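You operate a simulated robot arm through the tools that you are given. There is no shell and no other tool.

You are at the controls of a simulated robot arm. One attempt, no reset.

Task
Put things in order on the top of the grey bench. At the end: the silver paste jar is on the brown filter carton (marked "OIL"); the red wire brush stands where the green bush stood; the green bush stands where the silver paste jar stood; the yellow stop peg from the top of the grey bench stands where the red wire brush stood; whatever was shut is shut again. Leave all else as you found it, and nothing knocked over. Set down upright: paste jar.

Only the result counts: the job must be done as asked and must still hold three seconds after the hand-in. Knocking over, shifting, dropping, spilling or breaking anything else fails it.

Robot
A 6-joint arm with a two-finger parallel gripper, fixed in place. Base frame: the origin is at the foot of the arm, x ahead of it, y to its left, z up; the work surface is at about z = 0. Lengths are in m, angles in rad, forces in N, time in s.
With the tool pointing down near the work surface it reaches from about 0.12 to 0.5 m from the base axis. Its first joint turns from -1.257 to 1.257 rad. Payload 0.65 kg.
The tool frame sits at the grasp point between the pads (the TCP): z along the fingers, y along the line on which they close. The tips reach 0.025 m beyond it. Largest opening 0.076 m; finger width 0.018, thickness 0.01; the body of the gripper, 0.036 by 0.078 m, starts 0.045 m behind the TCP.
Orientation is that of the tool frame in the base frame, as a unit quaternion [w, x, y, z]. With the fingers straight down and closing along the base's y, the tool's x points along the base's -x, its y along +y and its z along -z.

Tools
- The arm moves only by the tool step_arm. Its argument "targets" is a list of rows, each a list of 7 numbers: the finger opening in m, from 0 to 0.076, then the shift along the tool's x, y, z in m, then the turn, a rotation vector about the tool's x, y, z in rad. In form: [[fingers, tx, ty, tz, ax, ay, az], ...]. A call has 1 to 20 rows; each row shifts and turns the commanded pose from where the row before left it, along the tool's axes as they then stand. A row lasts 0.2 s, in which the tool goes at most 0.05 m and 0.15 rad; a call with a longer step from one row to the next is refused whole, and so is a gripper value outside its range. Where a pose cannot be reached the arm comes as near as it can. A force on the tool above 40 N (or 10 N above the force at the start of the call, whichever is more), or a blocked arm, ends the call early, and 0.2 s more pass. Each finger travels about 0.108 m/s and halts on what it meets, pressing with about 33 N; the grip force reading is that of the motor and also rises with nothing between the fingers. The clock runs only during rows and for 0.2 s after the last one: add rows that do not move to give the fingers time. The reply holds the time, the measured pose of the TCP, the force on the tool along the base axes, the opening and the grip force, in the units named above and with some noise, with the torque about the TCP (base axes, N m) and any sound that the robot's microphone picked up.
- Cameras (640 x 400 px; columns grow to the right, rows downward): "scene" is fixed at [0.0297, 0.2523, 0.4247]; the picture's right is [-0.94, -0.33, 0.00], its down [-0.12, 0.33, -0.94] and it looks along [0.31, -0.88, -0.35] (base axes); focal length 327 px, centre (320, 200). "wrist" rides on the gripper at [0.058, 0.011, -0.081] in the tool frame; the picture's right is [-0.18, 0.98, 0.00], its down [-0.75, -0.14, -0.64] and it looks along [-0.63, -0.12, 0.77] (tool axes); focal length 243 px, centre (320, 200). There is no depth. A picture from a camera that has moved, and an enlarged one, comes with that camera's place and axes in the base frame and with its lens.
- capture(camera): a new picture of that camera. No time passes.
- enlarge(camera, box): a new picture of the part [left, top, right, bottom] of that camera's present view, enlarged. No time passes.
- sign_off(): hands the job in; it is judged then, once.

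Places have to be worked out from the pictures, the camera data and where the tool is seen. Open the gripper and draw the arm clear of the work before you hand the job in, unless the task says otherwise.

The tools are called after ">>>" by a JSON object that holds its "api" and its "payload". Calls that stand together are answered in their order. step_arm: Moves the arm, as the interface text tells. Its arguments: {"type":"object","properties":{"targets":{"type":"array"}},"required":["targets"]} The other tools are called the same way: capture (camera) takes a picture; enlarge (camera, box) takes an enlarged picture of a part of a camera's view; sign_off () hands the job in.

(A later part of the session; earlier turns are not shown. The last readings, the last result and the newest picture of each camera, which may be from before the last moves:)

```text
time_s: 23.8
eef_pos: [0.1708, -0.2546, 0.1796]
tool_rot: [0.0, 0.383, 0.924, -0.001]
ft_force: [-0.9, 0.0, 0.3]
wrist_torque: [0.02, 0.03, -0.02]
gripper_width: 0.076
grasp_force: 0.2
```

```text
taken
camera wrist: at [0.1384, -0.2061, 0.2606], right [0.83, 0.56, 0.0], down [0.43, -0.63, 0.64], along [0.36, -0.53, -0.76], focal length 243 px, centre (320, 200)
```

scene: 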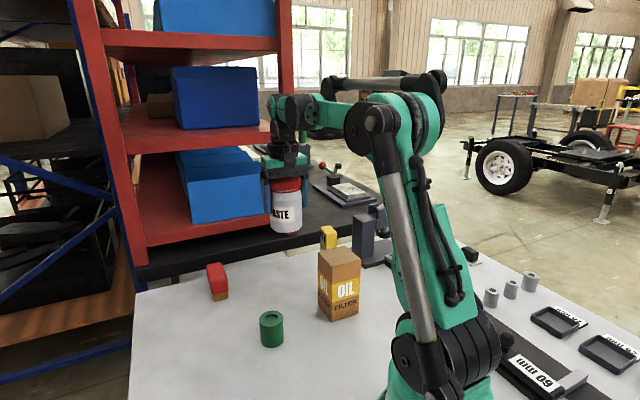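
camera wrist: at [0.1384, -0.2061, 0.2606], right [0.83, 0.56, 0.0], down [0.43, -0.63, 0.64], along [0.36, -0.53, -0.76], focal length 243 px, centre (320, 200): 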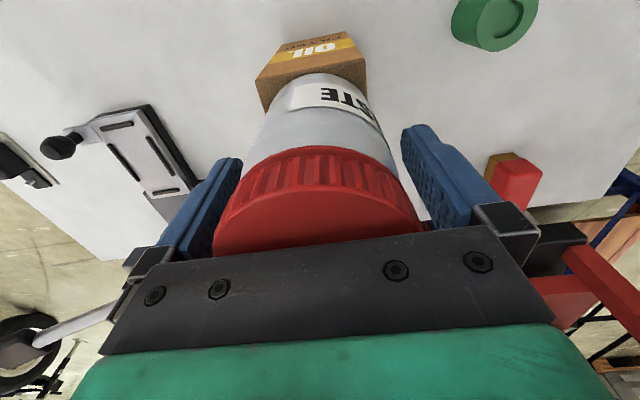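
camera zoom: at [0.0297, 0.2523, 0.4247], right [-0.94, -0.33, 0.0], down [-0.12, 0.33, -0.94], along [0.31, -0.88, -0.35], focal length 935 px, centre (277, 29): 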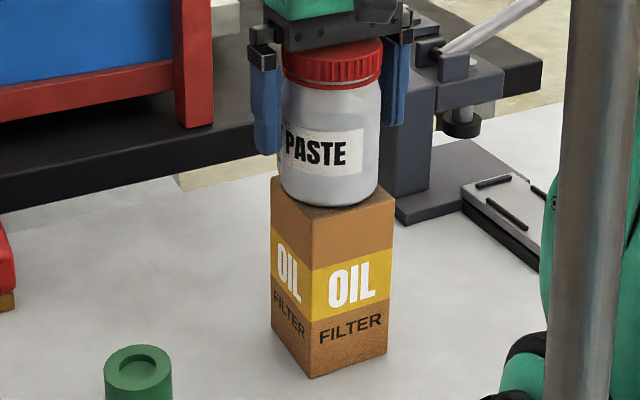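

The jar stands on the carton and the fingers are free of it. I rise straight up.

>>> {"api": "step_arm", "payload": {"targets": [[0.076, 0, 0, -0.02, 0, 0, 0], [0.076, 0, 0, -0.025, 0, 0, 0], [0.076, 0, 0, -0.03, 0, 0, 0], [0.076, 0, 0, -0.03, 0, 0, 0], [0.076, 0, 0, 0, 0, 0, 0]]}}

>>> {"api": "capture", "payload": {"camera": "scene"}}

>>> {"api": "capture", "payload": {"camera": "wrist"}}

```text
time_s: 25.0
eef_pos: [0.1722, -0.2529, 0.2837]
tool_rot: [0.001, 0.383, 0.924, -0.001]
ft_force: [0.6, 1.0, 0.6]
wrist_torque: [-0.02, -0.01, 0.01]
gripper_width: 0.0758
grasp_force: 0.1
```

```text
taken
```

scene: 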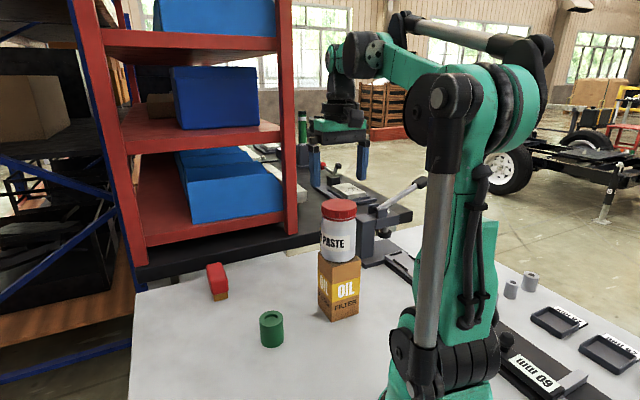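

```text
taken
camera wrist: at [0.1395, -0.2042, 0.3643], right [0.83, 0.56, 0.0], down [0.43, -0.63, 0.64], along [0.36, -0.53, -0.76], focal length 243 px, centre (320, 200)
```

wrist: 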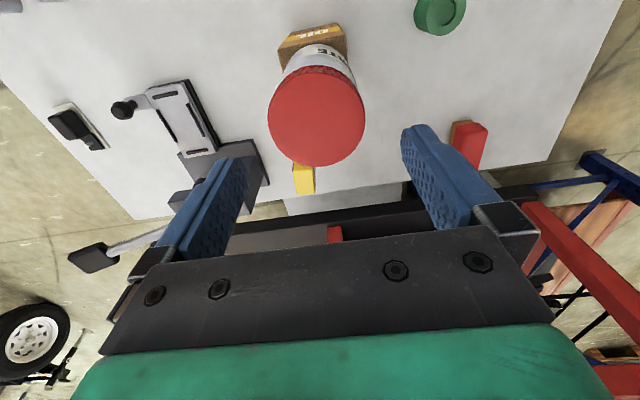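

The jar stands well on the carton. Next the green bush: I move above it at about (0.254, -0.139) and descend to z≈0.16.

>>> {"api": "step_arm", "payload": {"targets": [[0.076, 0.0057, 0.0347, 0, 0, 0, 0], [0.076, 0.0057, 0.0347, 0, 0, 0, 0], [0.076, 0.0057, 0.0347, 0, 0, 0, 0], [0.076, 0.0057, 0.0347, 0, 0, 0, 0], [0.076, 0, 0, 0.04, 0, 0, 0], [0.076, 0, 0, 0.04, 0, 0, 0], [0.076, 0, 0, 0.04, 0, 0, 0], [0.076, 0, 0, 0, 0, 0, 0]]}}

>>> {"api": "capture", "payload": {"camera": "wrist"}}

>>> {"api": "enlarge", "payload": {"camera": "scene", "box": [220, 190, 360, 360]}}

```text
time_s: 26.8
eef_pos: [0.2544, -0.1389, 0.1621]
tool_rot: [0.0, 0.382, 0.924, -0.001]
ft_force: [0.2, 0.1, 0.4]
wrist_torque: [-0.01, -0.03, 0.04]
gripper_width: 0.0761
grasp_force: 0.0
```

```text
taken
camera wrist: at [0.222, -0.0904, 0.2431], right [0.83, 0.56, 0.0], down [0.43, -0.63, 0.64], along [0.36, -0.53, -0.76], focal length 243 px, centre (320, 200)
```

wrist: 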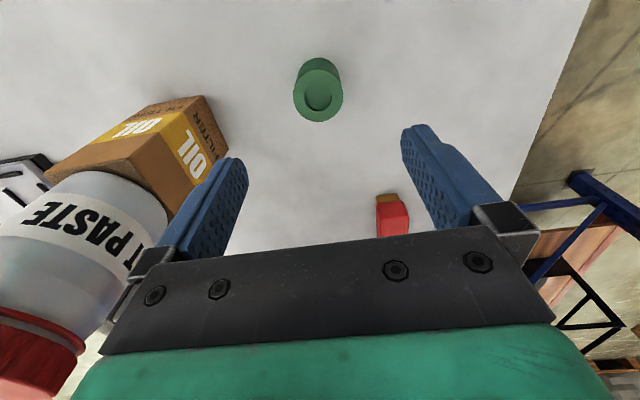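

```text
2.35 times, centred on (290, 275) of scene
camera zoom: at [0.0297, 0.2523, 0.4247], right [-0.94, -0.33, 0.0], down [-0.12, 0.33, -0.94], along [0.31, -0.88, -0.35], focal length 770 px, centre (391, 24)
```

zoom: 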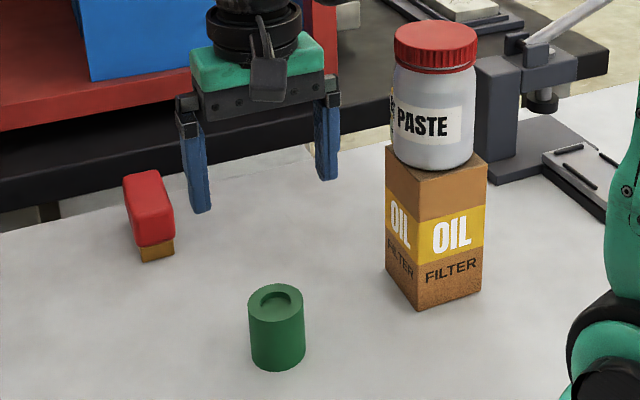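

The bush is centred under the fingers within about 1 mm. I descend to z≈0.035 and close on it.

>>> {"api": "step_arm", "payload": {"targets": [[0.076, 0, -0.001, 0.035, 0, 0, 0], [0.076, 0, 0, 0.035, 0, 0, 0], [0.076, 0, 0, 0.035, 0, 0, 0], [0.076, 0, 0, 0.022, 0, 0, 0], [0.076, 0, 0, 0, 0, 0, 0]]}}

>>> {"api": "capture", "payload": {"camera": "wrist"}}

```text
time_s: 28.0
eef_pos: [0.2521, -0.1409, 0.0362]
tool_rot: [0.0, 0.383, 0.924, -0.001]
ft_force: [0.5, 0.1, -0.1]
wrist_torque: [-0.01, 0.0, -0.01]
gripper_width: 0.0762
grasp_force: 0.1
```

```text
taken
camera wrist: at [0.2187, -0.0927, 0.1168], right [0.83, 0.56, 0.0], down [0.43, -0.63, 0.64], along [0.36, -0.53, -0.76], focal length 243 px, centre (320, 200)
```

wrist: 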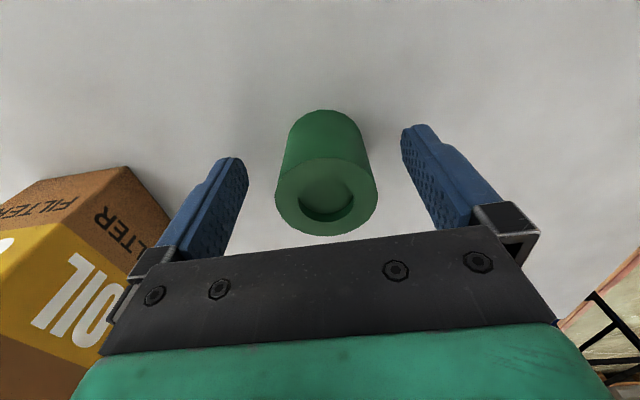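

The bush is about 2.5 mm toward +y of the fingers' middle, so I shift by that and close.

>>> {"api": "step_arm", "payload": {"targets": [[0.076, 0.001, 0.0022, 0, 0, 0, 0], [0.05, 0, 0, 0, 0, 0, 0], [0.025, 0, 0, 0, 0, 0, 0], [0.02, 0, 0, 0, 0, 0, 0], [0.02, 0, 0, 0, 0, 0, 0]]}}

>>> {"api": "capture", "payload": {"camera": "wrist"}}

```text
time_s: 29.2
eef_pos: [0.2517, -0.139, 0.037]
tool_rot: [0.0, 0.383, 0.924, -0.001]
ft_force: [0.6, -0.5, -1.1]
wrist_torque: [-0.04, 0.0, 0.02]
gripper_width: 0.0375
grasp_force: 32.6
```

```text
taken
camera wrist: at [0.2196, -0.0904, 0.1173], right [0.83, 0.56, 0.0], down [0.43, -0.63, 0.64], along [0.36, -0.53, -0.76], focal length 243 px, centre (320, 200)
```

wrist: 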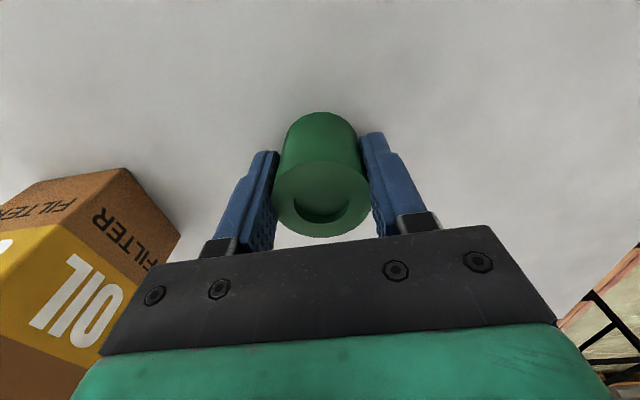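

Thinking ahead: with the jar standing on the carton (lid at about 0.214), the forearm would pass only a centimetre or so over or beside it when reaching out to the far places and the peg. I will therefore release the bush here where it stands and first park the jar at a clear temporary spot, doing the carton placement last.

>>> {"api": "step_arm", "payload": {"targets": [[0.05, 0, 0, 0, 0, 0, 0], [0.076, 0, 0, 0, 0, 0, 0], [0.076, 0, 0, 0, 0, 0, 0], [0.076, 0, 0, -0.04, 0, 0, 0], [0.076, 0, 0, -0.04, 0, 0, 0], [0.076, 0, 0, -0.04, 0, 0, 0], [0.076, 0, 0, -0.04, 0, 0, 0], [0.076, 0, 0, -0.04, 0, 0, 0], [0.076, 0, 0, -0.04, 0, 0, 0], [0.076, 0, 0, 0, 0, 0, 0]]}}

>>> {"api": "capture", "payload": {"camera": "scene"}}

>>> {"api": "capture", "payload": {"camera": "wrist"}}

```text
time_s: 31.4
eef_pos: [0.252, -0.1366, 0.2784]
tool_rot: [0.001, 0.383, 0.924, -0.001]
ft_force: [0.5, 0.6, 0.5]
wrist_torque: [0.01, 0.03, -0.01]
gripper_width: 0.0757
grasp_force: 0.1
```

```text
taken
```

scene: 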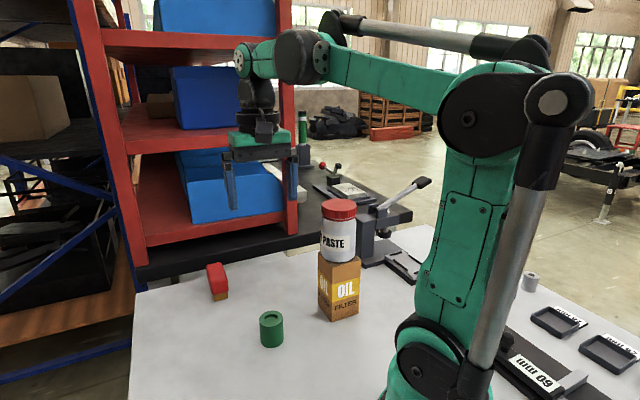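

```text
taken
camera wrist: at [0.2187, -0.0887, 0.3586], right [0.83, 0.56, 0.0], down [0.43, -0.63, 0.64], along [0.36, -0.53, -0.76], focal length 243 px, centre (320, 200)
```

wrist: 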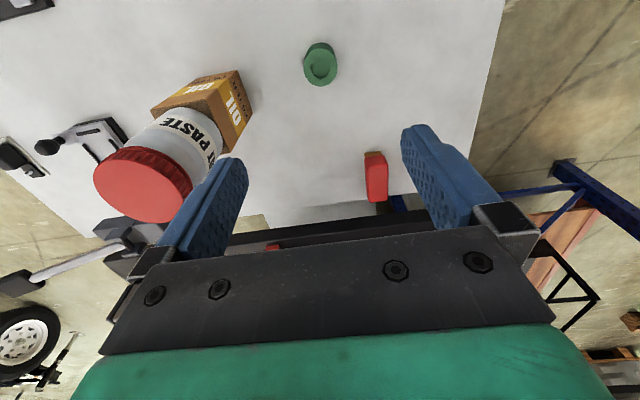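

The bush stands as before. I move back above the jar on the carton at z≈0.28, well above its lid.

>>> {"api": "step_arm", "payload": {"targets": [[0.076, -0.0064, -0.035, -0.002, 0, 0, 0], [0.076, -0.0064, -0.035, 0, 0, 0, 0], [0.076, -0.0064, -0.035, 0, 0, 0, 0], [0.076, -0.0064, -0.035, 0, 0, 0, 0], [0.076, 0, 0, 0, 0, 0, 0]]}}

>>> {"api": "capture", "payload": {"camera": "wrist"}}

>>> {"api": "enlarge", "payload": {"camera": "wrist", "box": [240, 10, 400, 180]}}

```text
time_s: 32.6
eef_pos: [0.1713, -0.2564, 0.2802]
tool_rot: [0.001, 0.383, 0.924, -0.002]
ft_force: [0.2, -0.6, -0.4]
wrist_torque: [0.02, 0.01, -0.02]
gripper_width: 0.0759
grasp_force: 0.0
```

```text
taken
camera wrist: at [0.1382, -0.2087, 0.361], right [0.82, 0.57, 0.0], down [0.43, -0.63, 0.64], along [0.36, -0.53, -0.76], focal length 243 px, centre (320, 200)
```

wrist: 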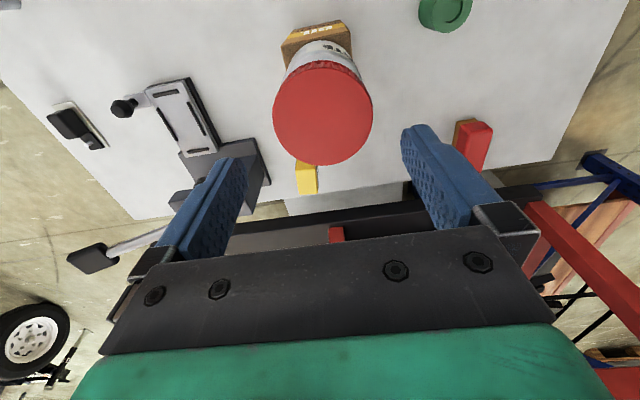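

```text
2.35 times, centred on (320, 95) of wrist
camera zoom: at [0.1382, -0.2087, 0.361], right [0.82, 0.57, 0.0], down [0.43, -0.63, 0.64], along [0.36, -0.53, -0.76], focal length 571 px, centre (320, 447)
```

zoom: 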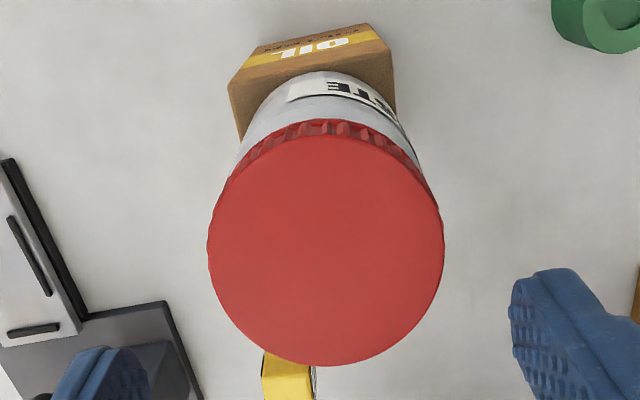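

The lid is about 2 mm toward +y of the middle; I correct that, descend to z≈0.18 and check.

>>> {"api": "step_arm", "payload": {"targets": [[0.076, 0, 0.0019, 0.01, 0, 0, 0], [0.076, 0, 0, 0.025, 0, 0, 0], [0.076, 0, 0, 0.025, 0, 0, 0], [0.076, 0, 0, 0.025, 0, 0, 0], [0.076, 0, 0, 0.014, 0, 0, 0], [0.076, 0, 0, 0, 0, 0, 0]]}}

>>> {"api": "capture", "payload": {"camera": "wrist"}}

```text
time_s: 34.0
eef_pos: [0.1735, -0.2552, 0.1805]
tool_rot: [0.002, 0.383, 0.924, -0.001]
ft_force: [0.1, 0.4, -0.2]
wrist_torque: [-0.03, -0.03, -0.02]
gripper_width: 0.0761
grasp_force: 0.0
```

```text
taken
camera wrist: at [0.1401, -0.2061, 0.2618], right [0.83, 0.56, 0.0], down [0.43, -0.63, 0.64], along [0.36, -0.53, -0.76], focal length 243 px, centre (320, 200)
```

wrist: 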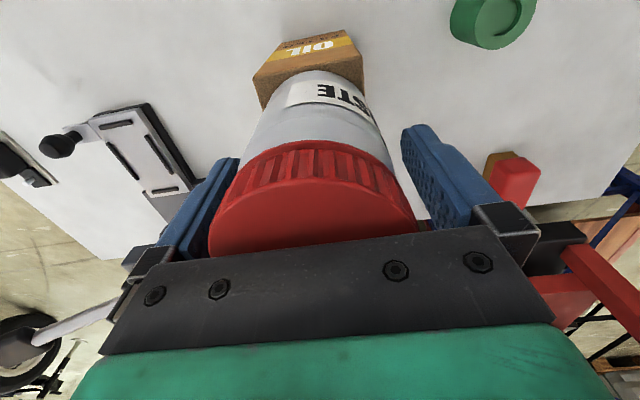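

The jar now sits about 2 mm to the -y side, so I correct that and close gently.

>>> {"api": "step_arm", "payload": {"targets": [[0.076, 0, -0.0019, 0, 0, 0, 0], [0.07, 0, 0, 0, 0, 0, 0], [0.064, 0, 0, 0, 0, 0, 0], [0.058, 0, 0, 0, 0, 0, 0], [0.04, 0, 0, 0, 0, 0, 0], [0.04, 0, 0, 0, 0, 0, 0]]}}

```text
time_s: 35.4
eef_pos: [0.1703, -0.2557, 0.1807]
tool_rot: [0.0, 0.382, 0.924, -0.001]
ft_force: [0.8, -0.1, -0.3]
wrist_torque: [-0.03, -0.03, -0.04]
gripper_width: 0.0607
grasp_force: 33.3
```

Gripped again. I lift straight up off the carton and check that the carton stayed in place.

>>> {"api": "step_arm", "payload": {"targets": [[0.04, 0, 0, -0.008, 0, 0, 0], [0.04, 0, 0, -0.012, 0, 0, 0], [0.04, 0, 0, -0.02, 0, 0, 0], [0.04, 0, 0, -0.02, 0, 0, 0], [0.04, 0, 0, 0, 0, 0, 0]]}}

>>> {"api": "enlarge", "payload": {"camera": "scene", "box": [260, 180, 400, 340]}}

```text
time_s: 36.6
eef_pos: [0.1716, -0.2558, 0.2401]
tool_rot: [0.001, 0.382, 0.924, 0.0]
ft_force: [0.4, 0.5, -4.0]
wrist_torque: [-0.03, -0.01, -0.01]
gripper_width: 0.0607
grasp_force: 33.7
```

```text
2.50 times, centred on (330, 260) of scene
camera zoom: at [0.0297, 0.2523, 0.4247], right [-0.94, -0.33, 0.0], down [-0.12, 0.33, -0.94], along [0.31, -0.88, -0.35], focal length 818 px, centre (295, 50)
```

zoom: 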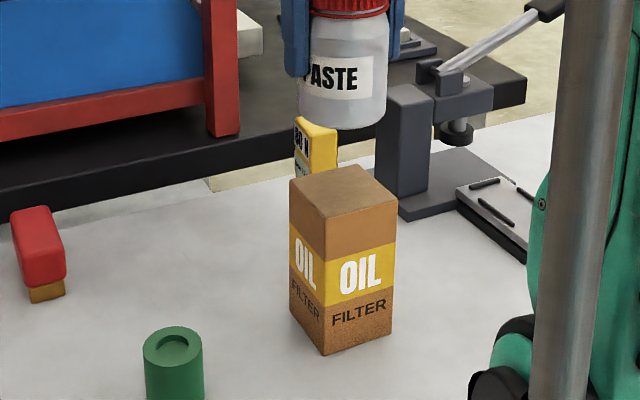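

The carton has not moved at all. I carry the jar to the temporary clear spot near (0.33, -0.03), staying high.

>>> {"api": "step_arm", "payload": {"targets": [[0.04, 0.0058, 0.0341, 0, 0, 0, 0], [0.04, 0.0058, 0.0341, 0, 0, 0, 0], [0.04, 0.0058, 0.0341, 0, 0, 0, 0], [0.04, 0.0058, 0.0341, 0, 0, 0, 0], [0.04, 0.0058, 0.0341, 0, 0, 0, 0], [0.04, 0.0058, 0.0341, 0, 0, 0, 0], [0.04, 0.0058, 0.0341, 0, 0, 0, 0], [0.04, 0.0058, 0.0341, 0, 0, 0, 0], [0.04, 0, 0, 0, 0, 0, 0]]}}

>>> {"api": "capture", "payload": {"camera": "scene"}}

>>> {"api": "capture", "payload": {"camera": "wrist"}}

```text
time_s: 38.6
eef_pos: [0.332, -0.0291, 0.2403]
tool_rot: [0.001, 0.383, 0.924, -0.001]
ft_force: [-0.4, -0.3, -4.8]
wrist_torque: [-0.02, 0.01, 0.01]
gripper_width: 0.0606
grasp_force: 33.2
```

```text
taken
```

scene: 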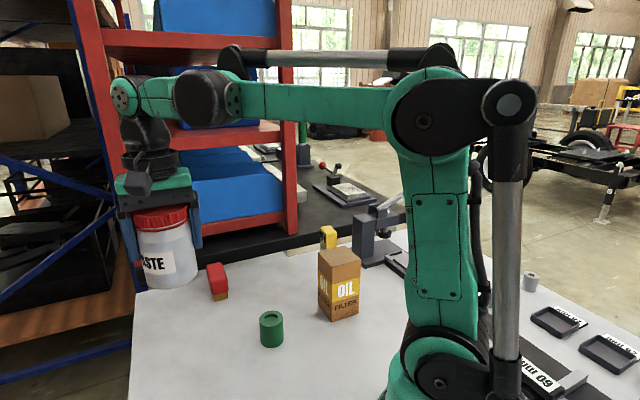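

```text
taken
camera wrist: at [0.2996, 0.019, 0.3214], right [0.83, 0.56, 0.0], down [0.43, -0.63, 0.64], along [0.36, -0.53, -0.76], focal length 243 px, centre (320, 200)
```

wrist: 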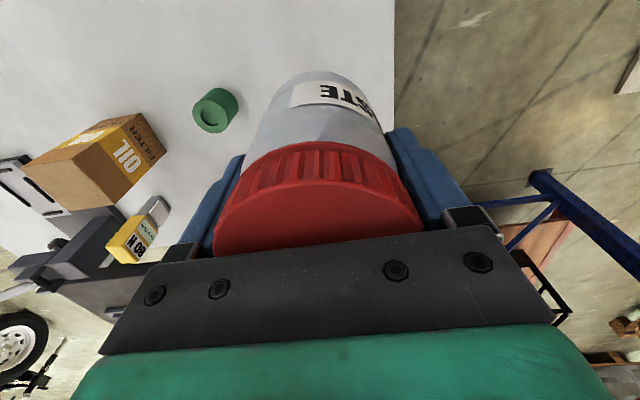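

The spot is clear, about 9 cm from the bench edge. I lower to a few millimetres above the expected contact height of z≈0.061.

>>> {"api": "step_arm", "payload": {"targets": [[0.04, 0, 0, 0.035, 0, 0, 0], [0.04, 0, 0, 0.035, 0, 0, 0], [0.04, 0, 0, 0.035, 0, 0, 0], [0.04, 0, 0, 0.035, 0, 0, 0], [0.04, 0, 0, 0.02, 0, 0, 0], [0.04, 0, 0, 0.012, 0, 0, 0], [0.04, 0, 0, 0.003, 0, 0, 0], [0.04, 0, 0, 0, 0, 0, 0]]}}

>>> {"api": "enlarge", "payload": {"camera": "scene", "box": [60, 220, 300, 400]}}

```text
time_s: 40.4
eef_pos: [0.3319, -0.031, 0.064]
tool_rot: [0.0, 0.383, 0.924, -0.002]
ft_force: [0.5, -0.2, -4.4]
wrist_torque: [0.03, 0.0, 0.01]
gripper_width: 0.0605
grasp_force: 32.5
```

```text
2.22 times, centred on (180, 310) of scene
camera zoom: at [0.0297, 0.2523, 0.4247], right [-0.94, -0.33, 0.0], down [-0.12, 0.33, -0.94], along [0.31, -0.88, -0.35], focal length 727 px, centre (631, -44)
```

zoom: 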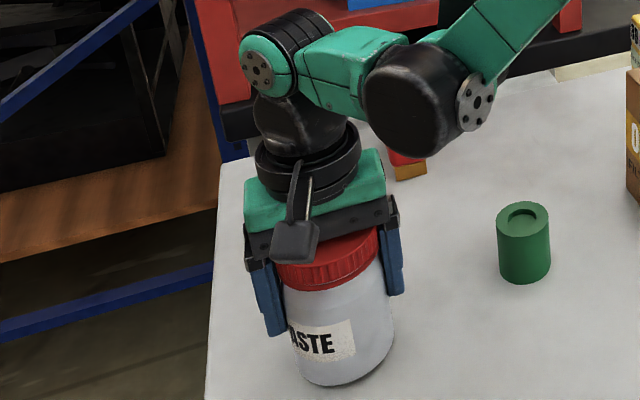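

It hangs just above the surface. I take the last millimetres in small steps.

>>> {"api": "step_arm", "payload": {"targets": [[0.04, 0, 0, 0.0012, 0, 0, 0], [0.04, 0, 0, 0.0006, 0, 0, 0]]}}

```text
time_s: 41.0
eef_pos: [0.3318, -0.0298, 0.0633]
tool_rot: [0.001, 0.383, 0.924, -0.002]
ft_force: [-0.1, 0.4, -3.9]
wrist_torque: [0.04, -0.01, 0.05]
gripper_width: 0.0608
grasp_force: 32.7
```

>>> {"api": "step_arm", "payload": {"targets": [[0.04, 0, 0, 0.0008, 0, 0, 0], [0.04, 0, 0, 0.0004, 0, 0, 0]]}}

```text
time_s: 41.6
eef_pos: [0.3321, -0.0302, 0.0622]
tool_rot: [0.0, 0.383, 0.924, -0.001]
ft_force: [0.1, -0.4, -4.3]
wrist_torque: [0.03, 0.0, -0.01]
gripper_width: 0.0608
grasp_force: 33.4
```

>>> {"api": "step_arm", "payload": {"targets": [[0.04, 0, 0, 0.0006, 0, 0, 0], [0.04, 0, 0, 0.0004, 0, 0, 0]]}}

```text
time_s: 42.2
eef_pos: [0.332, -0.0307, 0.0617]
tool_rot: [0.0, 0.382, 0.924, -0.001]
ft_force: [0.0, -0.3, -4.6]
wrist_torque: [0.0, 0.0, 0.02]
gripper_width: 0.0606
grasp_force: 33.2
```

>>> {"api": "step_arm", "payload": {"targets": [[0.04, 0, 0, 0.0006, 0, 0, 0], [0.04, 0, 0, 0.0004, 0, 0, 0]]}}

```text
time_s: 42.8
eef_pos: [0.333, -0.0294, 0.0615]
tool_rot: [0.001, 0.382, 0.924, -0.001]
ft_force: [-1.6, -2.5, 7.8]
wrist_torque: [0.1, -0.23, -0.02]
gripper_width: 0.0608
grasp_force: 32.4
```

Light contact (+8 N). I release the jar here and rise clear.

>>> {"api": "step_arm", "payload": {"targets": [[0.04, 0, 0, -0.0003, 0, 0, 0], [0.066, 0, 0, 0, 0, 0, 0], [0.076, 0, 0, 0, 0, 0, 0], [0.076, 0, 0, 0, 0, 0, 0], [0.076, 0, 0, -0.02, 0, 0, 0], [0.076, 0, 0, -0.03, 0, 0, 0], [0.076, 0, 0, -0.04, 0, 0, 0], [0.076, 0, 0, -0.04, 0, 0, 0], [0.076, 0, 0, 0, 0, 0, 0]]}}

>>> {"api": "capture", "payload": {"camera": "scene"}}

>>> {"api": "capture", "payload": {"camera": "wrist"}}

```text
time_s: 44.8
eef_pos: [0.3338, -0.0288, 0.1918]
tool_rot: [0.001, 0.383, 0.924, -0.002]
ft_force: [0.7, 0.1, -0.5]
wrist_torque: [0.0, -0.03, -0.01]
gripper_width: 0.0759
grasp_force: 0.1
```

```text
taken
```

scene: 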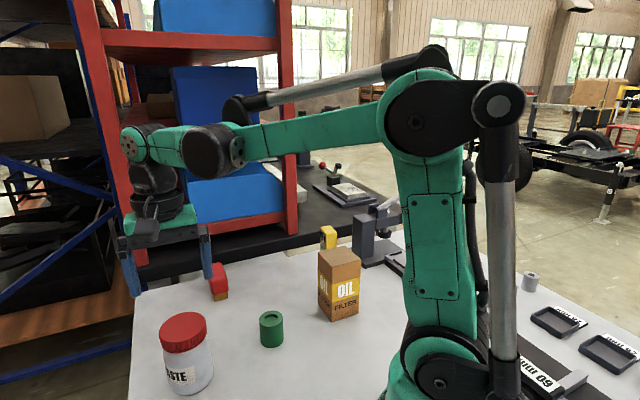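

```text
taken
camera wrist: at [0.2998, 0.0195, 0.2728], right [0.83, 0.56, 0.0], down [0.43, -0.63, 0.64], along [0.36, -0.53, -0.76], focal length 243 px, centre (320, 200)
```

wrist: 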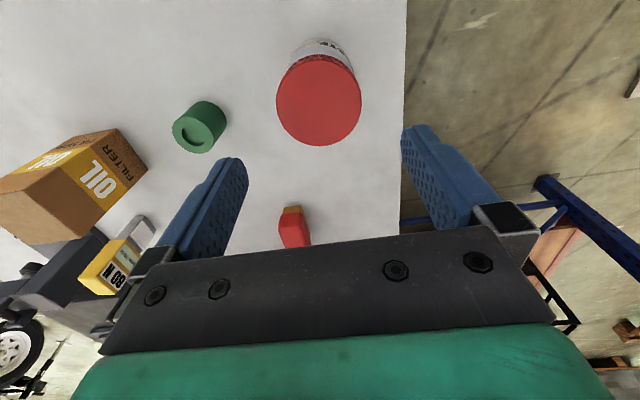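

The jar is parked safely. I go back to the bush and descend over it to check the alignment.

>>> {"api": "step_arm", "payload": {"targets": [[0.076, -0.0049, -0.0339, 0, 0, 0, 0], [0.076, -0.0049, -0.0339, 0, 0, 0, 0], [0.076, -0.0049, -0.0339, 0, 0, 0, 0], [0.076, -0.0049, -0.0339, 0, 0, 0, 0], [0.076, 0, 0, 0.035, 0, 0, 0], [0.076, 0, 0, 0.035, 0, 0, 0], [0.076, 0, 0, 0.02, 0, 0, 0], [0.076, 0, 0, 0, 0, 0, 0]]}}

>>> {"api": "capture", "payload": {"camera": "wrist"}}

```text
time_s: 46.6
eef_pos: [0.2515, -0.1393, 0.1008]
tool_rot: [0.001, 0.383, 0.924, -0.001]
ft_force: [-0.6, 0.4, 0.1]
wrist_torque: [-0.02, 0.0, 0.0]
gripper_width: 0.0759
grasp_force: 0.1
```

```text
taken
camera wrist: at [0.2188, -0.0919, 0.1814], right [0.83, 0.56, 0.0], down [0.43, -0.63, 0.64], along [0.36, -0.53, -0.76], focal length 243 px, centre (320, 200)
```

wrist: 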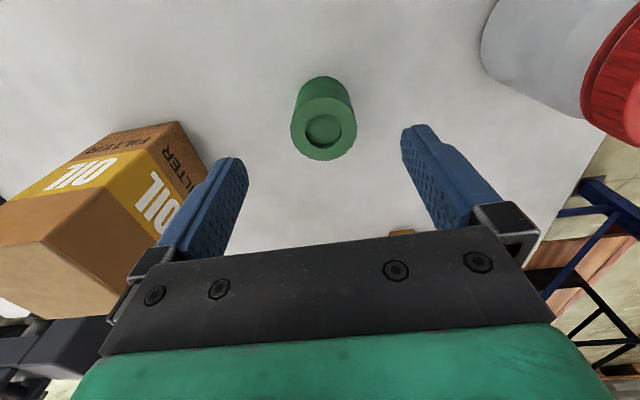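

I shift 2 mm toward +y, descend to z≈0.037 and close on the bush.

>>> {"api": "step_arm", "payload": {"targets": [[0.076, 0.0005, 0.0022, 0.03, 0, 0, 0], [0.076, 0, 0, 0.034, 0, 0, 0], [0.06, 0, 0, 0, 0, 0, 0], [0.045, 0, 0, 0, 0, 0, 0], [0.02, 0, 0, 0, 0, 0, 0], [0.02, 0, 0, 0, 0, 0, 0], [0.02, 0, 0, 0, 0, 0, 0]]}}

>>> {"api": "capture", "payload": {"camera": "wrist"}}

```text
time_s: 48.2
eef_pos: [0.2511, -0.1374, 0.0374]
tool_rot: [0.0, 0.382, 0.924, -0.002]
ft_force: [-0.5, -0.2, 0.7]
wrist_torque: [-0.02, 0.0, -0.02]
gripper_width: 0.0375
grasp_force: 33.2
```

```text
taken
camera wrist: at [0.2191, -0.0887, 0.1172], right [0.83, 0.56, 0.0], down [0.43, -0.63, 0.64], along [0.36, -0.53, -0.76], focal length 243 px, centre (320, 200)
```

wrist: 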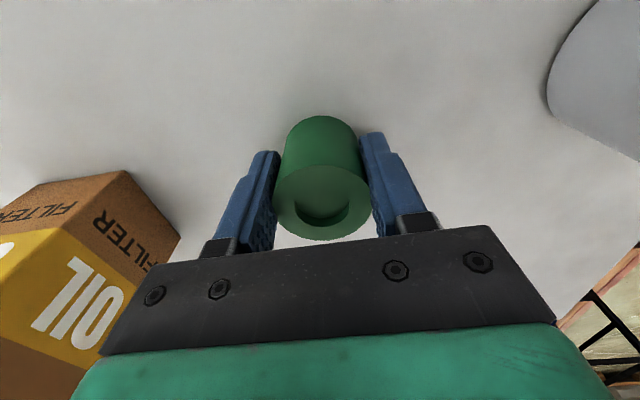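

The bush is gripped at its place (about 0.252, -0.138). I lift and carry it over the jar's former place at (0.326, -0.325).

>>> {"api": "step_arm", "payload": {"targets": [[0.02, 0, 0, -0.02, 0, 0, 0], [0.02, 0, 0, -0.025, 0, 0, 0], [0.02, 0, 0, -0.02, 0, 0, 0], [0.02, -0.0308, -0.01325, 0, 0, 0, 0], [0.02, -0.0308, -0.01325, 0, 0, 0, 0], [0.02, -0.0308, -0.01325, 0, 0, 0, 0], [0.02, -0.0308, -0.01325, 0, 0, 0, 0], [0.02, -0.0308, -0.01325, 0, 0, 0, 0], [0.02, -0.0308, -0.01325, 0, 0, 0, 0], [0.02, 0, 0, 0, 0, 0, 0]]}}

>>> {"api": "capture", "payload": {"camera": "scene"}}

>>> {"api": "capture", "payload": {"camera": "wrist"}}

```text
time_s: 50.4
eef_pos: [0.3271, -0.3231, 0.1016]
tool_rot: [0.001, 0.382, 0.924, -0.001]
ft_force: [0.7, 0.4, 0.5]
wrist_torque: [0.02, 0.01, -0.03]
gripper_width: 0.0373
grasp_force: 32.9
```

```text
taken
```

scene: 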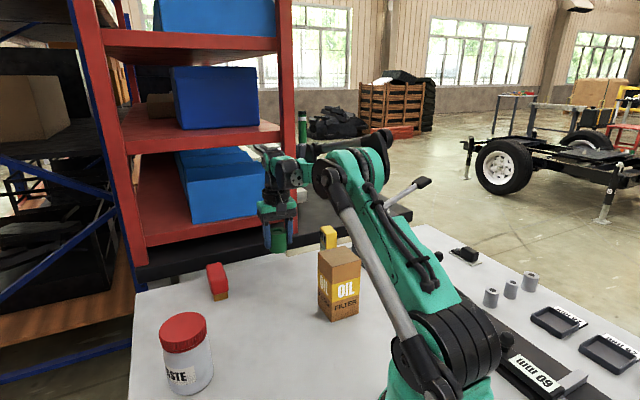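

```text
taken
camera wrist: at [0.294, -0.2743, 0.1822], right [0.83, 0.56, 0.0], down [0.43, -0.63, 0.64], along [0.36, -0.53, -0.76], focal length 243 px, centre (320, 200)
```

wrist: 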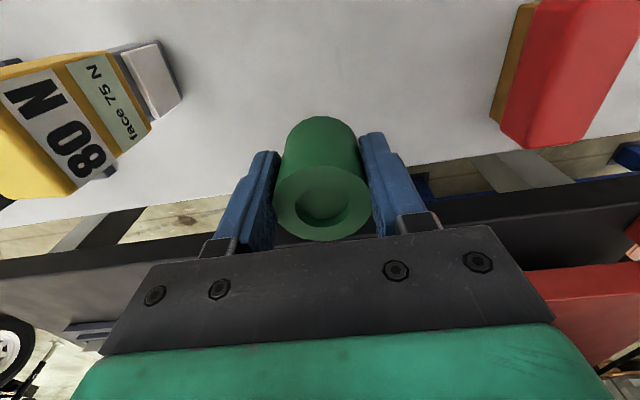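

It is within 2 mm of the target. I correct slightly and lower to just above contact height.

>>> {"api": "step_arm", "payload": {"targets": [[0.02, -0.0007, -0.0018, 0.025, 0, 0, 0], [0.02, 0, 0, 0.025, 0, 0, 0], [0.02, 0, 0, 0.01, 0, 0, 0], [0.02, 0, 0, 0, 0, 0, 0]]}}

```text
time_s: 51.4
eef_pos: [0.3259, -0.3247, 0.0433]
tool_rot: [-0.001, 0.383, 0.924, -0.001]
ft_force: [-0.1, -0.3, -0.3]
wrist_torque: [0.0, 0.02, 0.0]
gripper_width: 0.0374
grasp_force: 32.9
```

>>> {"api": "step_arm", "payload": {"targets": [[0.02, 0, 0, 0.0025, 0, 0, 0], [0.02, 0, 0, 0.001, 0, 0, 0]]}}

```text
time_s: 52.0
eef_pos: [0.326, -0.326, 0.0373]
tool_rot: [0.001, 0.382, 0.924, -0.001]
ft_force: [0.4, 0.0, 0.0]
wrist_torque: [-0.01, 0.01, 0.04]
gripper_width: 0.0374
grasp_force: 33.1
```

>>> {"api": "step_arm", "payload": {"targets": [[0.02, 0, 0, 0.0006, 0, 0, 0], [0.02, 0, 0, 0.0004, 0, 0, 0]]}}

```text
time_s: 52.6
eef_pos: [0.3257, -0.3253, 0.0371]
tool_rot: [0.0, 0.382, 0.924, -0.001]
ft_force: [0.2, 0.2, -0.5]
wrist_torque: [-0.04, 0.01, 0.0]
gripper_width: 0.0373
grasp_force: 33.3
```

>>> {"api": "step_arm", "payload": {"targets": [[0.02, 0, 0, 0.0006, 0, 0, 0], [0.02, 0, 0, 0.0004, 0, 0, 0]]}}

>>> {"api": "enlarge", "payload": {"camera": "scene", "box": [245, 220, 315, 295]}}

```text
time_s: 53.2
eef_pos: [0.3248, -0.327, 0.0354]
tool_rot: [0.0, 0.383, 0.924, -0.001]
ft_force: [0.0, 0.1, -0.5]
wrist_torque: [0.01, 0.01, -0.03]
gripper_width: 0.0373
grasp_force: 32.7
```

```text
5.33 times, centred on (280, 258) of scene
camera zoom: at [0.0297, 0.2523, 0.4247], right [-0.94, -0.33, 0.0], down [-0.12, 0.33, -0.94], along [0.31, -0.88, -0.35], focal length 1744 px, centre (533, -107)
```

zoom: 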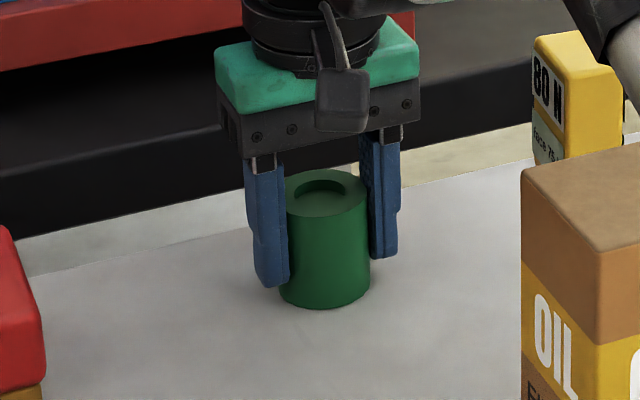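

The bush's foot is right where the jar's foot centre was in the picture. I keep lowering in half-millimetre steps until there is contact.

>>> {"api": "step_arm", "payload": {"targets": [[0.02, 0, 0, 0.0006, 0, 0, 0], [0.02, 0, 0, 0.0004, 0, 0, 0]]}}

```text
time_s: 53.8
eef_pos: [0.3254, -0.3261, 0.0372]
tool_rot: [0.001, 0.383, 0.924, 0.0]
ft_force: [-3.4, 0.2, 9.2]
wrist_torque: [0.08, -0.04, 0.03]
gripper_width: 0.0373
grasp_force: 32.9
```

Contact with the bench at about 9 N. I release and rise.

>>> {"api": "step_arm", "payload": {"targets": [[0.02, 0, 0, -0.0004, 0, 0, 0], [0.045, 0, 0, 0, 0, 0, 0], [0.07, 0, 0, 0, 0, 0, 0], [0.07, 0, 0, 0, 0, 0, 0], [0.07, 0, 0, -0.02, 0, 0, 0], [0.07, 0, 0, -0.03, 0, 0, 0], [0.07, 0, 0, -0.04, 0, 0, 0], [0.07, 0, 0, 0, 0, 0, 0]]}}

>>> {"api": "capture", "payload": {"camera": "wrist"}}

>>> {"api": "capture", "payload": {"camera": "scene"}}

```text
time_s: 55.6
eef_pos: [0.3258, -0.3271, 0.1257]
tool_rot: [0.0, 0.383, 0.924, -0.001]
ft_force: [0.2, -0.3, 0.1]
wrist_torque: [0.03, 0.02, 0.02]
gripper_width: 0.0701
grasp_force: 0.0
```

```text
taken
camera wrist: at [0.2926, -0.2785, 0.2075], right [0.83, 0.56, 0.0], down [0.43, -0.63, 0.64], along [0.36, -0.53, -0.76], focal length 243 px, centre (320, 200)
```

wrist: 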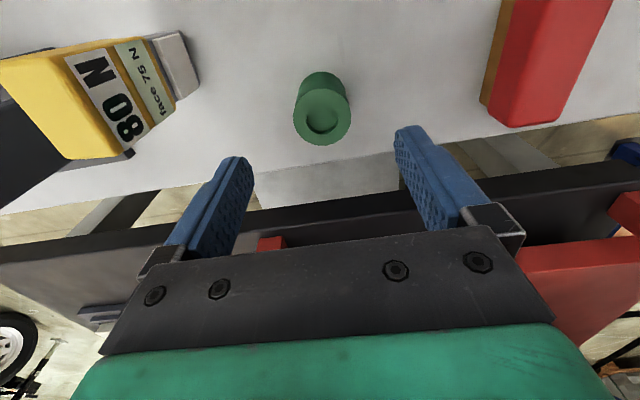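

```text
taken
```

scene: 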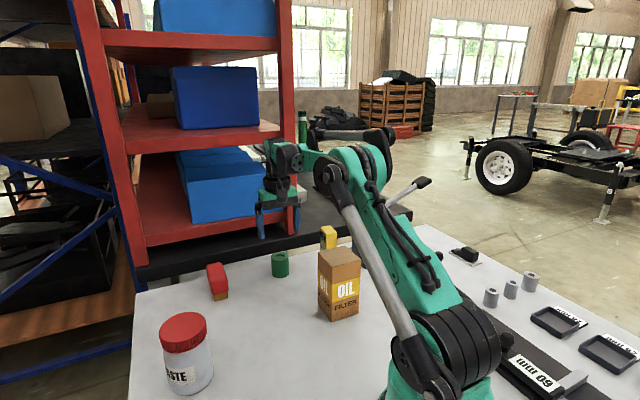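

The bush stands at the jar's former place. I move along to above the brush at about (0.427, -0.228), kept low because of reach, and look.

>>> {"api": "step_arm", "payload": {"targets": [[0.07, -0.0003, 0.035, 0, 0, 0, 0], [0.07, -0.0003, 0.035, 0.005, 0, 0, 0], [0.07, -0.0003, 0.035, 0.008, 0, 0, 0], [0.07, -0.0003, 0.035, 0.008, 0, 0, 0], [0.07, 0, 0, 0, 0, 0, 0]]}}

>>> {"api": "capture", "payload": {"camera": "wrist"}}

>>> {"api": "enlarge", "payload": {"camera": "scene", "box": [160, 180, 300, 310]}}

```text
time_s: 56.8
eef_pos: [0.4244, -0.2284, 0.1067]
tool_rot: [0.001, 0.383, 0.924, -0.002]
ft_force: [-0.1, -0.5, 0.2]
wrist_torque: [0.02, 0.01, 0.01]
gripper_width: 0.07
grasp_force: 0.1
```

```text
taken
camera wrist: at [0.3923, -0.1797, 0.1873], right [0.83, 0.56, 0.0], down [0.43, -0.63, 0.64], along [0.36, -0.53, -0.76], focal length 243 px, centre (320, 200)
```

wrist: 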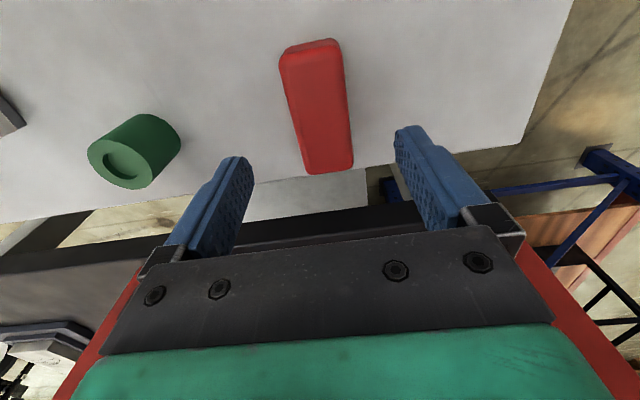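

```text
3.08 times, centred on (230, 245) of scene
camera zoom: at [0.0297, 0.2523, 0.4247], right [-0.94, -0.33, 0.0], down [-0.12, 0.33, -0.94], along [0.31, -0.88, -0.35], focal length 1006 px, centre (597, 62)
```

zoom: 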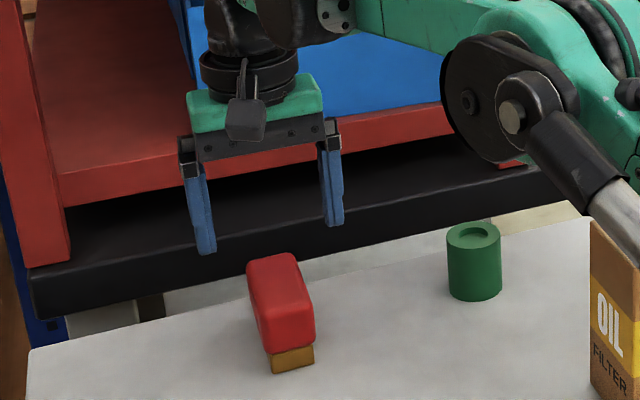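

I enlarge the brush in the wrist view to get its axis and centre.

>>> {"api": "enlarge", "payload": {"camera": "wrist", "box": [250, 20, 400, 190]}}

```text
2.35 times, centred on (325, 105) of wrist
camera zoom: at [0.3923, -0.1797, 0.1873], right [0.83, 0.56, 0.0], down [0.43, -0.63, 0.64], along [0.36, -0.53, -0.76], focal length 571 px, centre (308, 424)
```

zoom: 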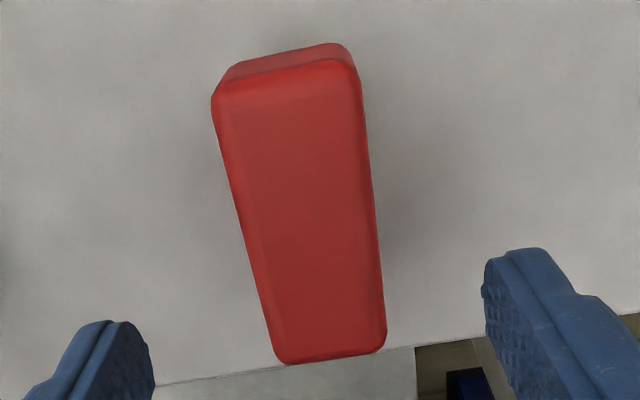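

The brush centre works out at (0.4255, -0.226), turned 45° as expected. I shift 2 mm, descend to z≈0.034 and close.

>>> {"api": "step_arm", "payload": {"targets": [[0.07, 0.0012, 0.002, 0.02, 0, 0, 0], [0.07, 0, 0, 0.03, 0, 0, 0], [0.07, 0, 0, 0.0225, 0, 0, 0], [0.07, 0, 0, 0, 0, 0, 0]]}}

>>> {"api": "capture", "payload": {"camera": "wrist"}}

```text
time_s: 57.8
eef_pos: [0.4259, -0.2267, 0.0337]
tool_rot: [0.001, 0.383, 0.924, -0.001]
ft_force: [0.3, 0.1, -0.2]
wrist_torque: [0.01, -0.01, 0.01]
gripper_width: 0.07
grasp_force: 0.1
```

```text
taken
camera wrist: at [0.3926, -0.1779, 0.1143], right [0.83, 0.56, 0.0], down [0.43, -0.63, 0.64], along [0.36, -0.53, -0.76], focal length 243 px, centre (320, 200)
```

wrist: 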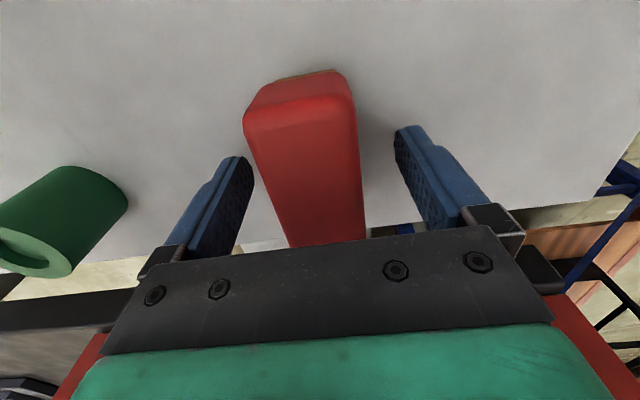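

The fingers straddle the brush evenly; I close.

>>> {"api": "step_arm", "payload": {"targets": [[0.05, 0, 0, 0, 0, 0, 0], [0.035, 0, 0, 0, 0, 0, 0], [0.015, 0, 0, 0, 0, 0, 0], [0.015, 0, 0, 0, 0, 0, 0], [0.015, 0, 0, 0, 0, 0, 0]]}}

>>> {"api": "capture", "payload": {"camera": "wrist"}}

```text
time_s: 59.0
eef_pos: [0.4253, -0.2268, 0.0332]
tool_rot: [0.001, 0.382, 0.924, -0.001]
ft_force: [-0.6, -0.1, 0.8]
wrist_torque: [0.01, 0.0, -0.01]
gripper_width: 0.0335
grasp_force: 33.0
```

```text
taken
camera wrist: at [0.3926, -0.1779, 0.1145], right [0.83, 0.56, 0.0], down [0.43, -0.63, 0.64], along [0.36, -0.53, -0.76], focal length 243 px, centre (320, 200)
```

wrist: 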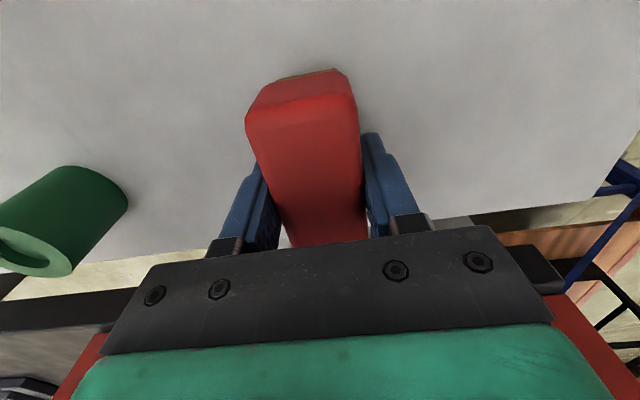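

Gripped at 33.5 mm; the brush's place is about (0.4255, -0.2265). I lift it and carry it to the bush's former place (0.252, -0.138).

>>> {"api": "step_arm", "payload": {"targets": [[0.015, 0, 0, -0.02, 0, 0, 0], [0.015, 0, 0, -0.025, 0, 0, 0], [0.015, 0, 0, -0.02, 0, 0, 0], [0.015, 0.0371, -0.012, 0, 0, 0, 0], [0.015, 0.0371, -0.012, 0, 0, 0, 0], [0.015, 0.0371, -0.012, 0, 0, 0, 0], [0.015, 0.0371, -0.012, 0, 0, 0, 0], [0.015, 0.0371, -0.012, 0, 0, 0, 0], [0.015, 0, 0, 0, 0, 0, 0]]}}

>>> {"api": "capture", "payload": {"camera": "scene"}}

>>> {"api": "capture", "payload": {"camera": "wrist"}}

```text
time_s: 61.0
eef_pos: [0.2529, -0.1377, 0.0978]
tool_rot: [0.0, 0.384, 0.923, -0.002]
ft_force: [0.3, -0.3, -1.2]
wrist_torque: [0.02, -0.03, 0.01]
gripper_width: 0.0335
grasp_force: 32.6
```

```text
taken
```

scene: 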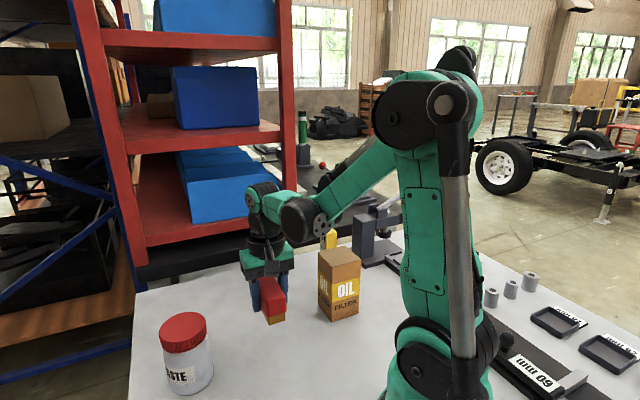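

```text
taken
camera wrist: at [0.22, -0.0898, 0.1786], right [0.83, 0.56, 0.0], down [0.43, -0.63, 0.64], along [0.36, -0.53, -0.76], focal length 243 px, centre (320, 200)
```

wrist: 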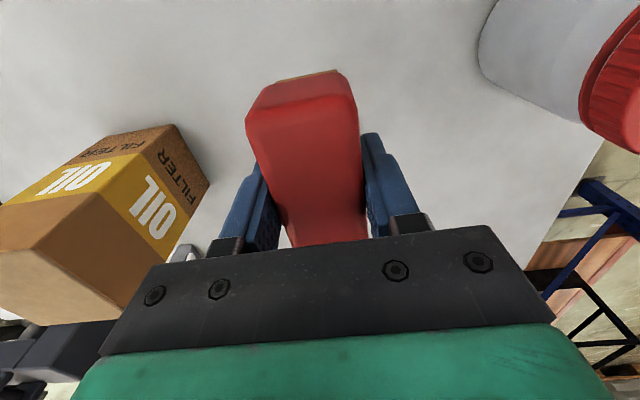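

It is within a millimetre of the target. I lower to just above contact (z≈0.036).

>>> {"api": "step_arm", "payload": {"targets": [[0.015, 0.0003, -0.0005, 0.025, 0, 0, 0], [0.015, 0, 0, 0.025, 0, 0, 0], [0.015, 0, 0, 0.01, 0, 0, 0], [0.015, 0, 0, 0, 0, 0, 0]]}}

```text
time_s: 62.0
eef_pos: [0.2524, -0.1382, 0.0366]
tool_rot: [0.0, 0.382, 0.924, -0.001]
ft_force: [0.1, -0.7, 0.2]
wrist_torque: [-0.03, -0.02, 0.0]
gripper_width: 0.0336
grasp_force: 32.9
```

>>> {"api": "step_arm", "payload": {"targets": [[0.015, 0, 0, 0.0012, 0, 0, 0], [0.015, 0, 0, 0.0006, 0, 0, 0]]}}

```text
time_s: 62.6
eef_pos: [0.2526, -0.1377, 0.0346]
tool_rot: [0.0, 0.383, 0.924, -0.001]
ft_force: [0.0, -0.1, -1.1]
wrist_torque: [-0.01, -0.02, -0.02]
gripper_width: 0.0334
grasp_force: 32.7
```

>>> {"api": "step_arm", "payload": {"targets": [[0.015, 0, 0, 0.0006, 0, 0, 0], [0.015, 0, 0, 0.0004, 0, 0, 0]]}}

```text
time_s: 63.2
eef_pos: [0.2521, -0.1386, 0.0341]
tool_rot: [0.001, 0.383, 0.924, -0.001]
ft_force: [0.1, 0.3, -2.0]
wrist_torque: [0.01, 0.06, 0.0]
gripper_width: 0.0331
grasp_force: 33.3
```

>>> {"api": "step_arm", "payload": {"targets": [[0.015, 0, 0, 0.0005, 0, 0, 0], [0.015, 0, 0, 0.0004, 0, 0, 0]]}}

```text
time_s: 63.8
eef_pos: [0.2519, -0.1381, 0.0332]
tool_rot: [0.001, 0.383, 0.924, -0.001]
ft_force: [-2.6, -1.5, 17.5]
wrist_torque: [-0.05, -0.09, -0.02]
gripper_width: 0.0338
grasp_force: 32.8
```

Contact with the bench (about 18 N), so I ease off slightly, release the brush and rise.

>>> {"api": "step_arm", "payload": {"targets": [[0.015, 0, 0, -0.0006, 0, 0, 0], [0.04, 0, 0, 0, 0, 0, 0], [0.06, 0, 0, 0, 0, 0, 0], [0.06, 0, 0, 0, 0, 0, 0], [0.06, 0, 0, -0.02, 0, 0, 0], [0.06, 0, 0, -0.035, 0, 0, 0], [0.06, 0, 0, -0.04, 0, 0, 0], [0.06, 0, 0, -0.04, 0, 0, 0], [0.06, 0, 0, -0.04, 0, 0, 0], [0.06, 0, 0, 0, 0, 0, 0]]}}

>>> {"api": "capture", "payload": {"camera": "scene"}}

>>> {"api": "capture", "payload": {"camera": "wrist"}}

```text
time_s: 66.0
eef_pos: [0.2542, -0.1368, 0.2101]
tool_rot: [0.0, 0.381, 0.924, -0.001]
ft_force: [-0.6, -0.1, -0.3]
wrist_torque: [-0.02, -0.01, 0.03]
gripper_width: 0.06
grasp_force: 0.1
```

```text
taken
```

scene: 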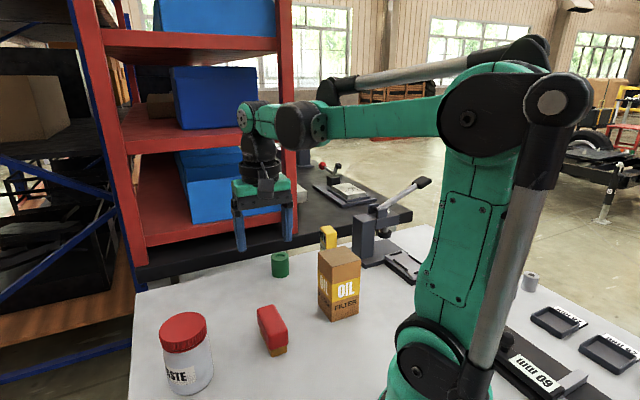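

```text
taken
camera wrist: at [0.2214, -0.0893, 0.2908], right [0.83, 0.56, 0.0], down [0.43, -0.63, 0.64], along [0.36, -0.53, -0.76], focal length 243 px, centre (320, 200)
```

wrist: 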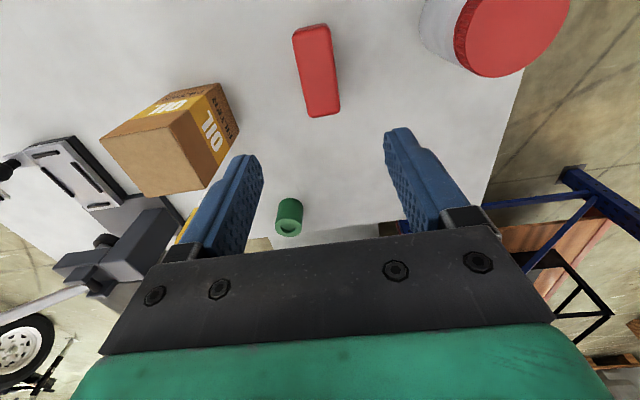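

The brush stands at the bush's former place. Now the peg: I move at z≈0.21 to above it at about (0.229, -0.361).

>>> {"api": "step_arm", "payload": {"targets": [[0.06, -0.0201, -0.0252, 0, 0, 0, 0], [0.06, -0.0201, -0.0252, 0, 0, 0, 0], [0.06, -0.0201, -0.0252, 0, 0, 0, 0], [0.06, -0.0201, -0.0252, 0, 0, 0, 0], [0.06, -0.0201, -0.0252, 0, 0, 0, 0], [0.06, -0.0201, -0.0252, 0, 0, 0, 0], [0.06, -0.0201, -0.0252, 0, 0, 0, 0], [0.06, 0, 0, 0, 0, 0, 0]]}}

>>> {"api": "capture", "payload": {"camera": "wrist"}}

>>> {"api": "capture", "payload": {"camera": "scene"}}

```text
time_s: 67.8
eef_pos: [0.2255, -0.3625, 0.2095]
tool_rot: [0.001, 0.383, 0.924, -0.001]
ft_force: [-0.6, 0.6, 0.0]
wrist_torque: [0.01, -0.02, -0.02]
gripper_width: 0.06
grasp_force: 0.1
```

```text
taken
camera wrist: at [0.1935, -0.3148, 0.2898], right [0.83, 0.56, 0.0], down [0.43, -0.63, 0.64], along [0.36, -0.53, -0.76], focal length 243 px, centre (320, 200)
```

wrist: 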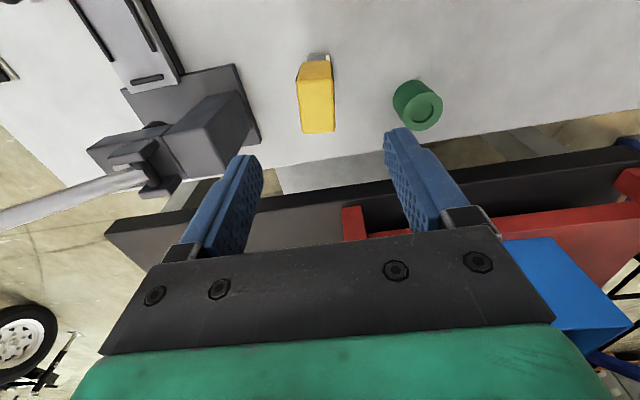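

```text
taken
```

scene: 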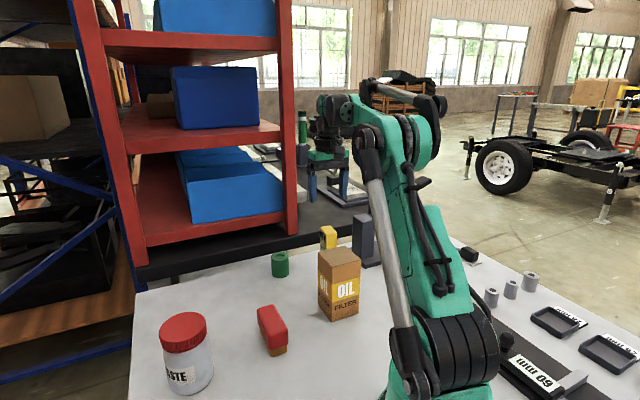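

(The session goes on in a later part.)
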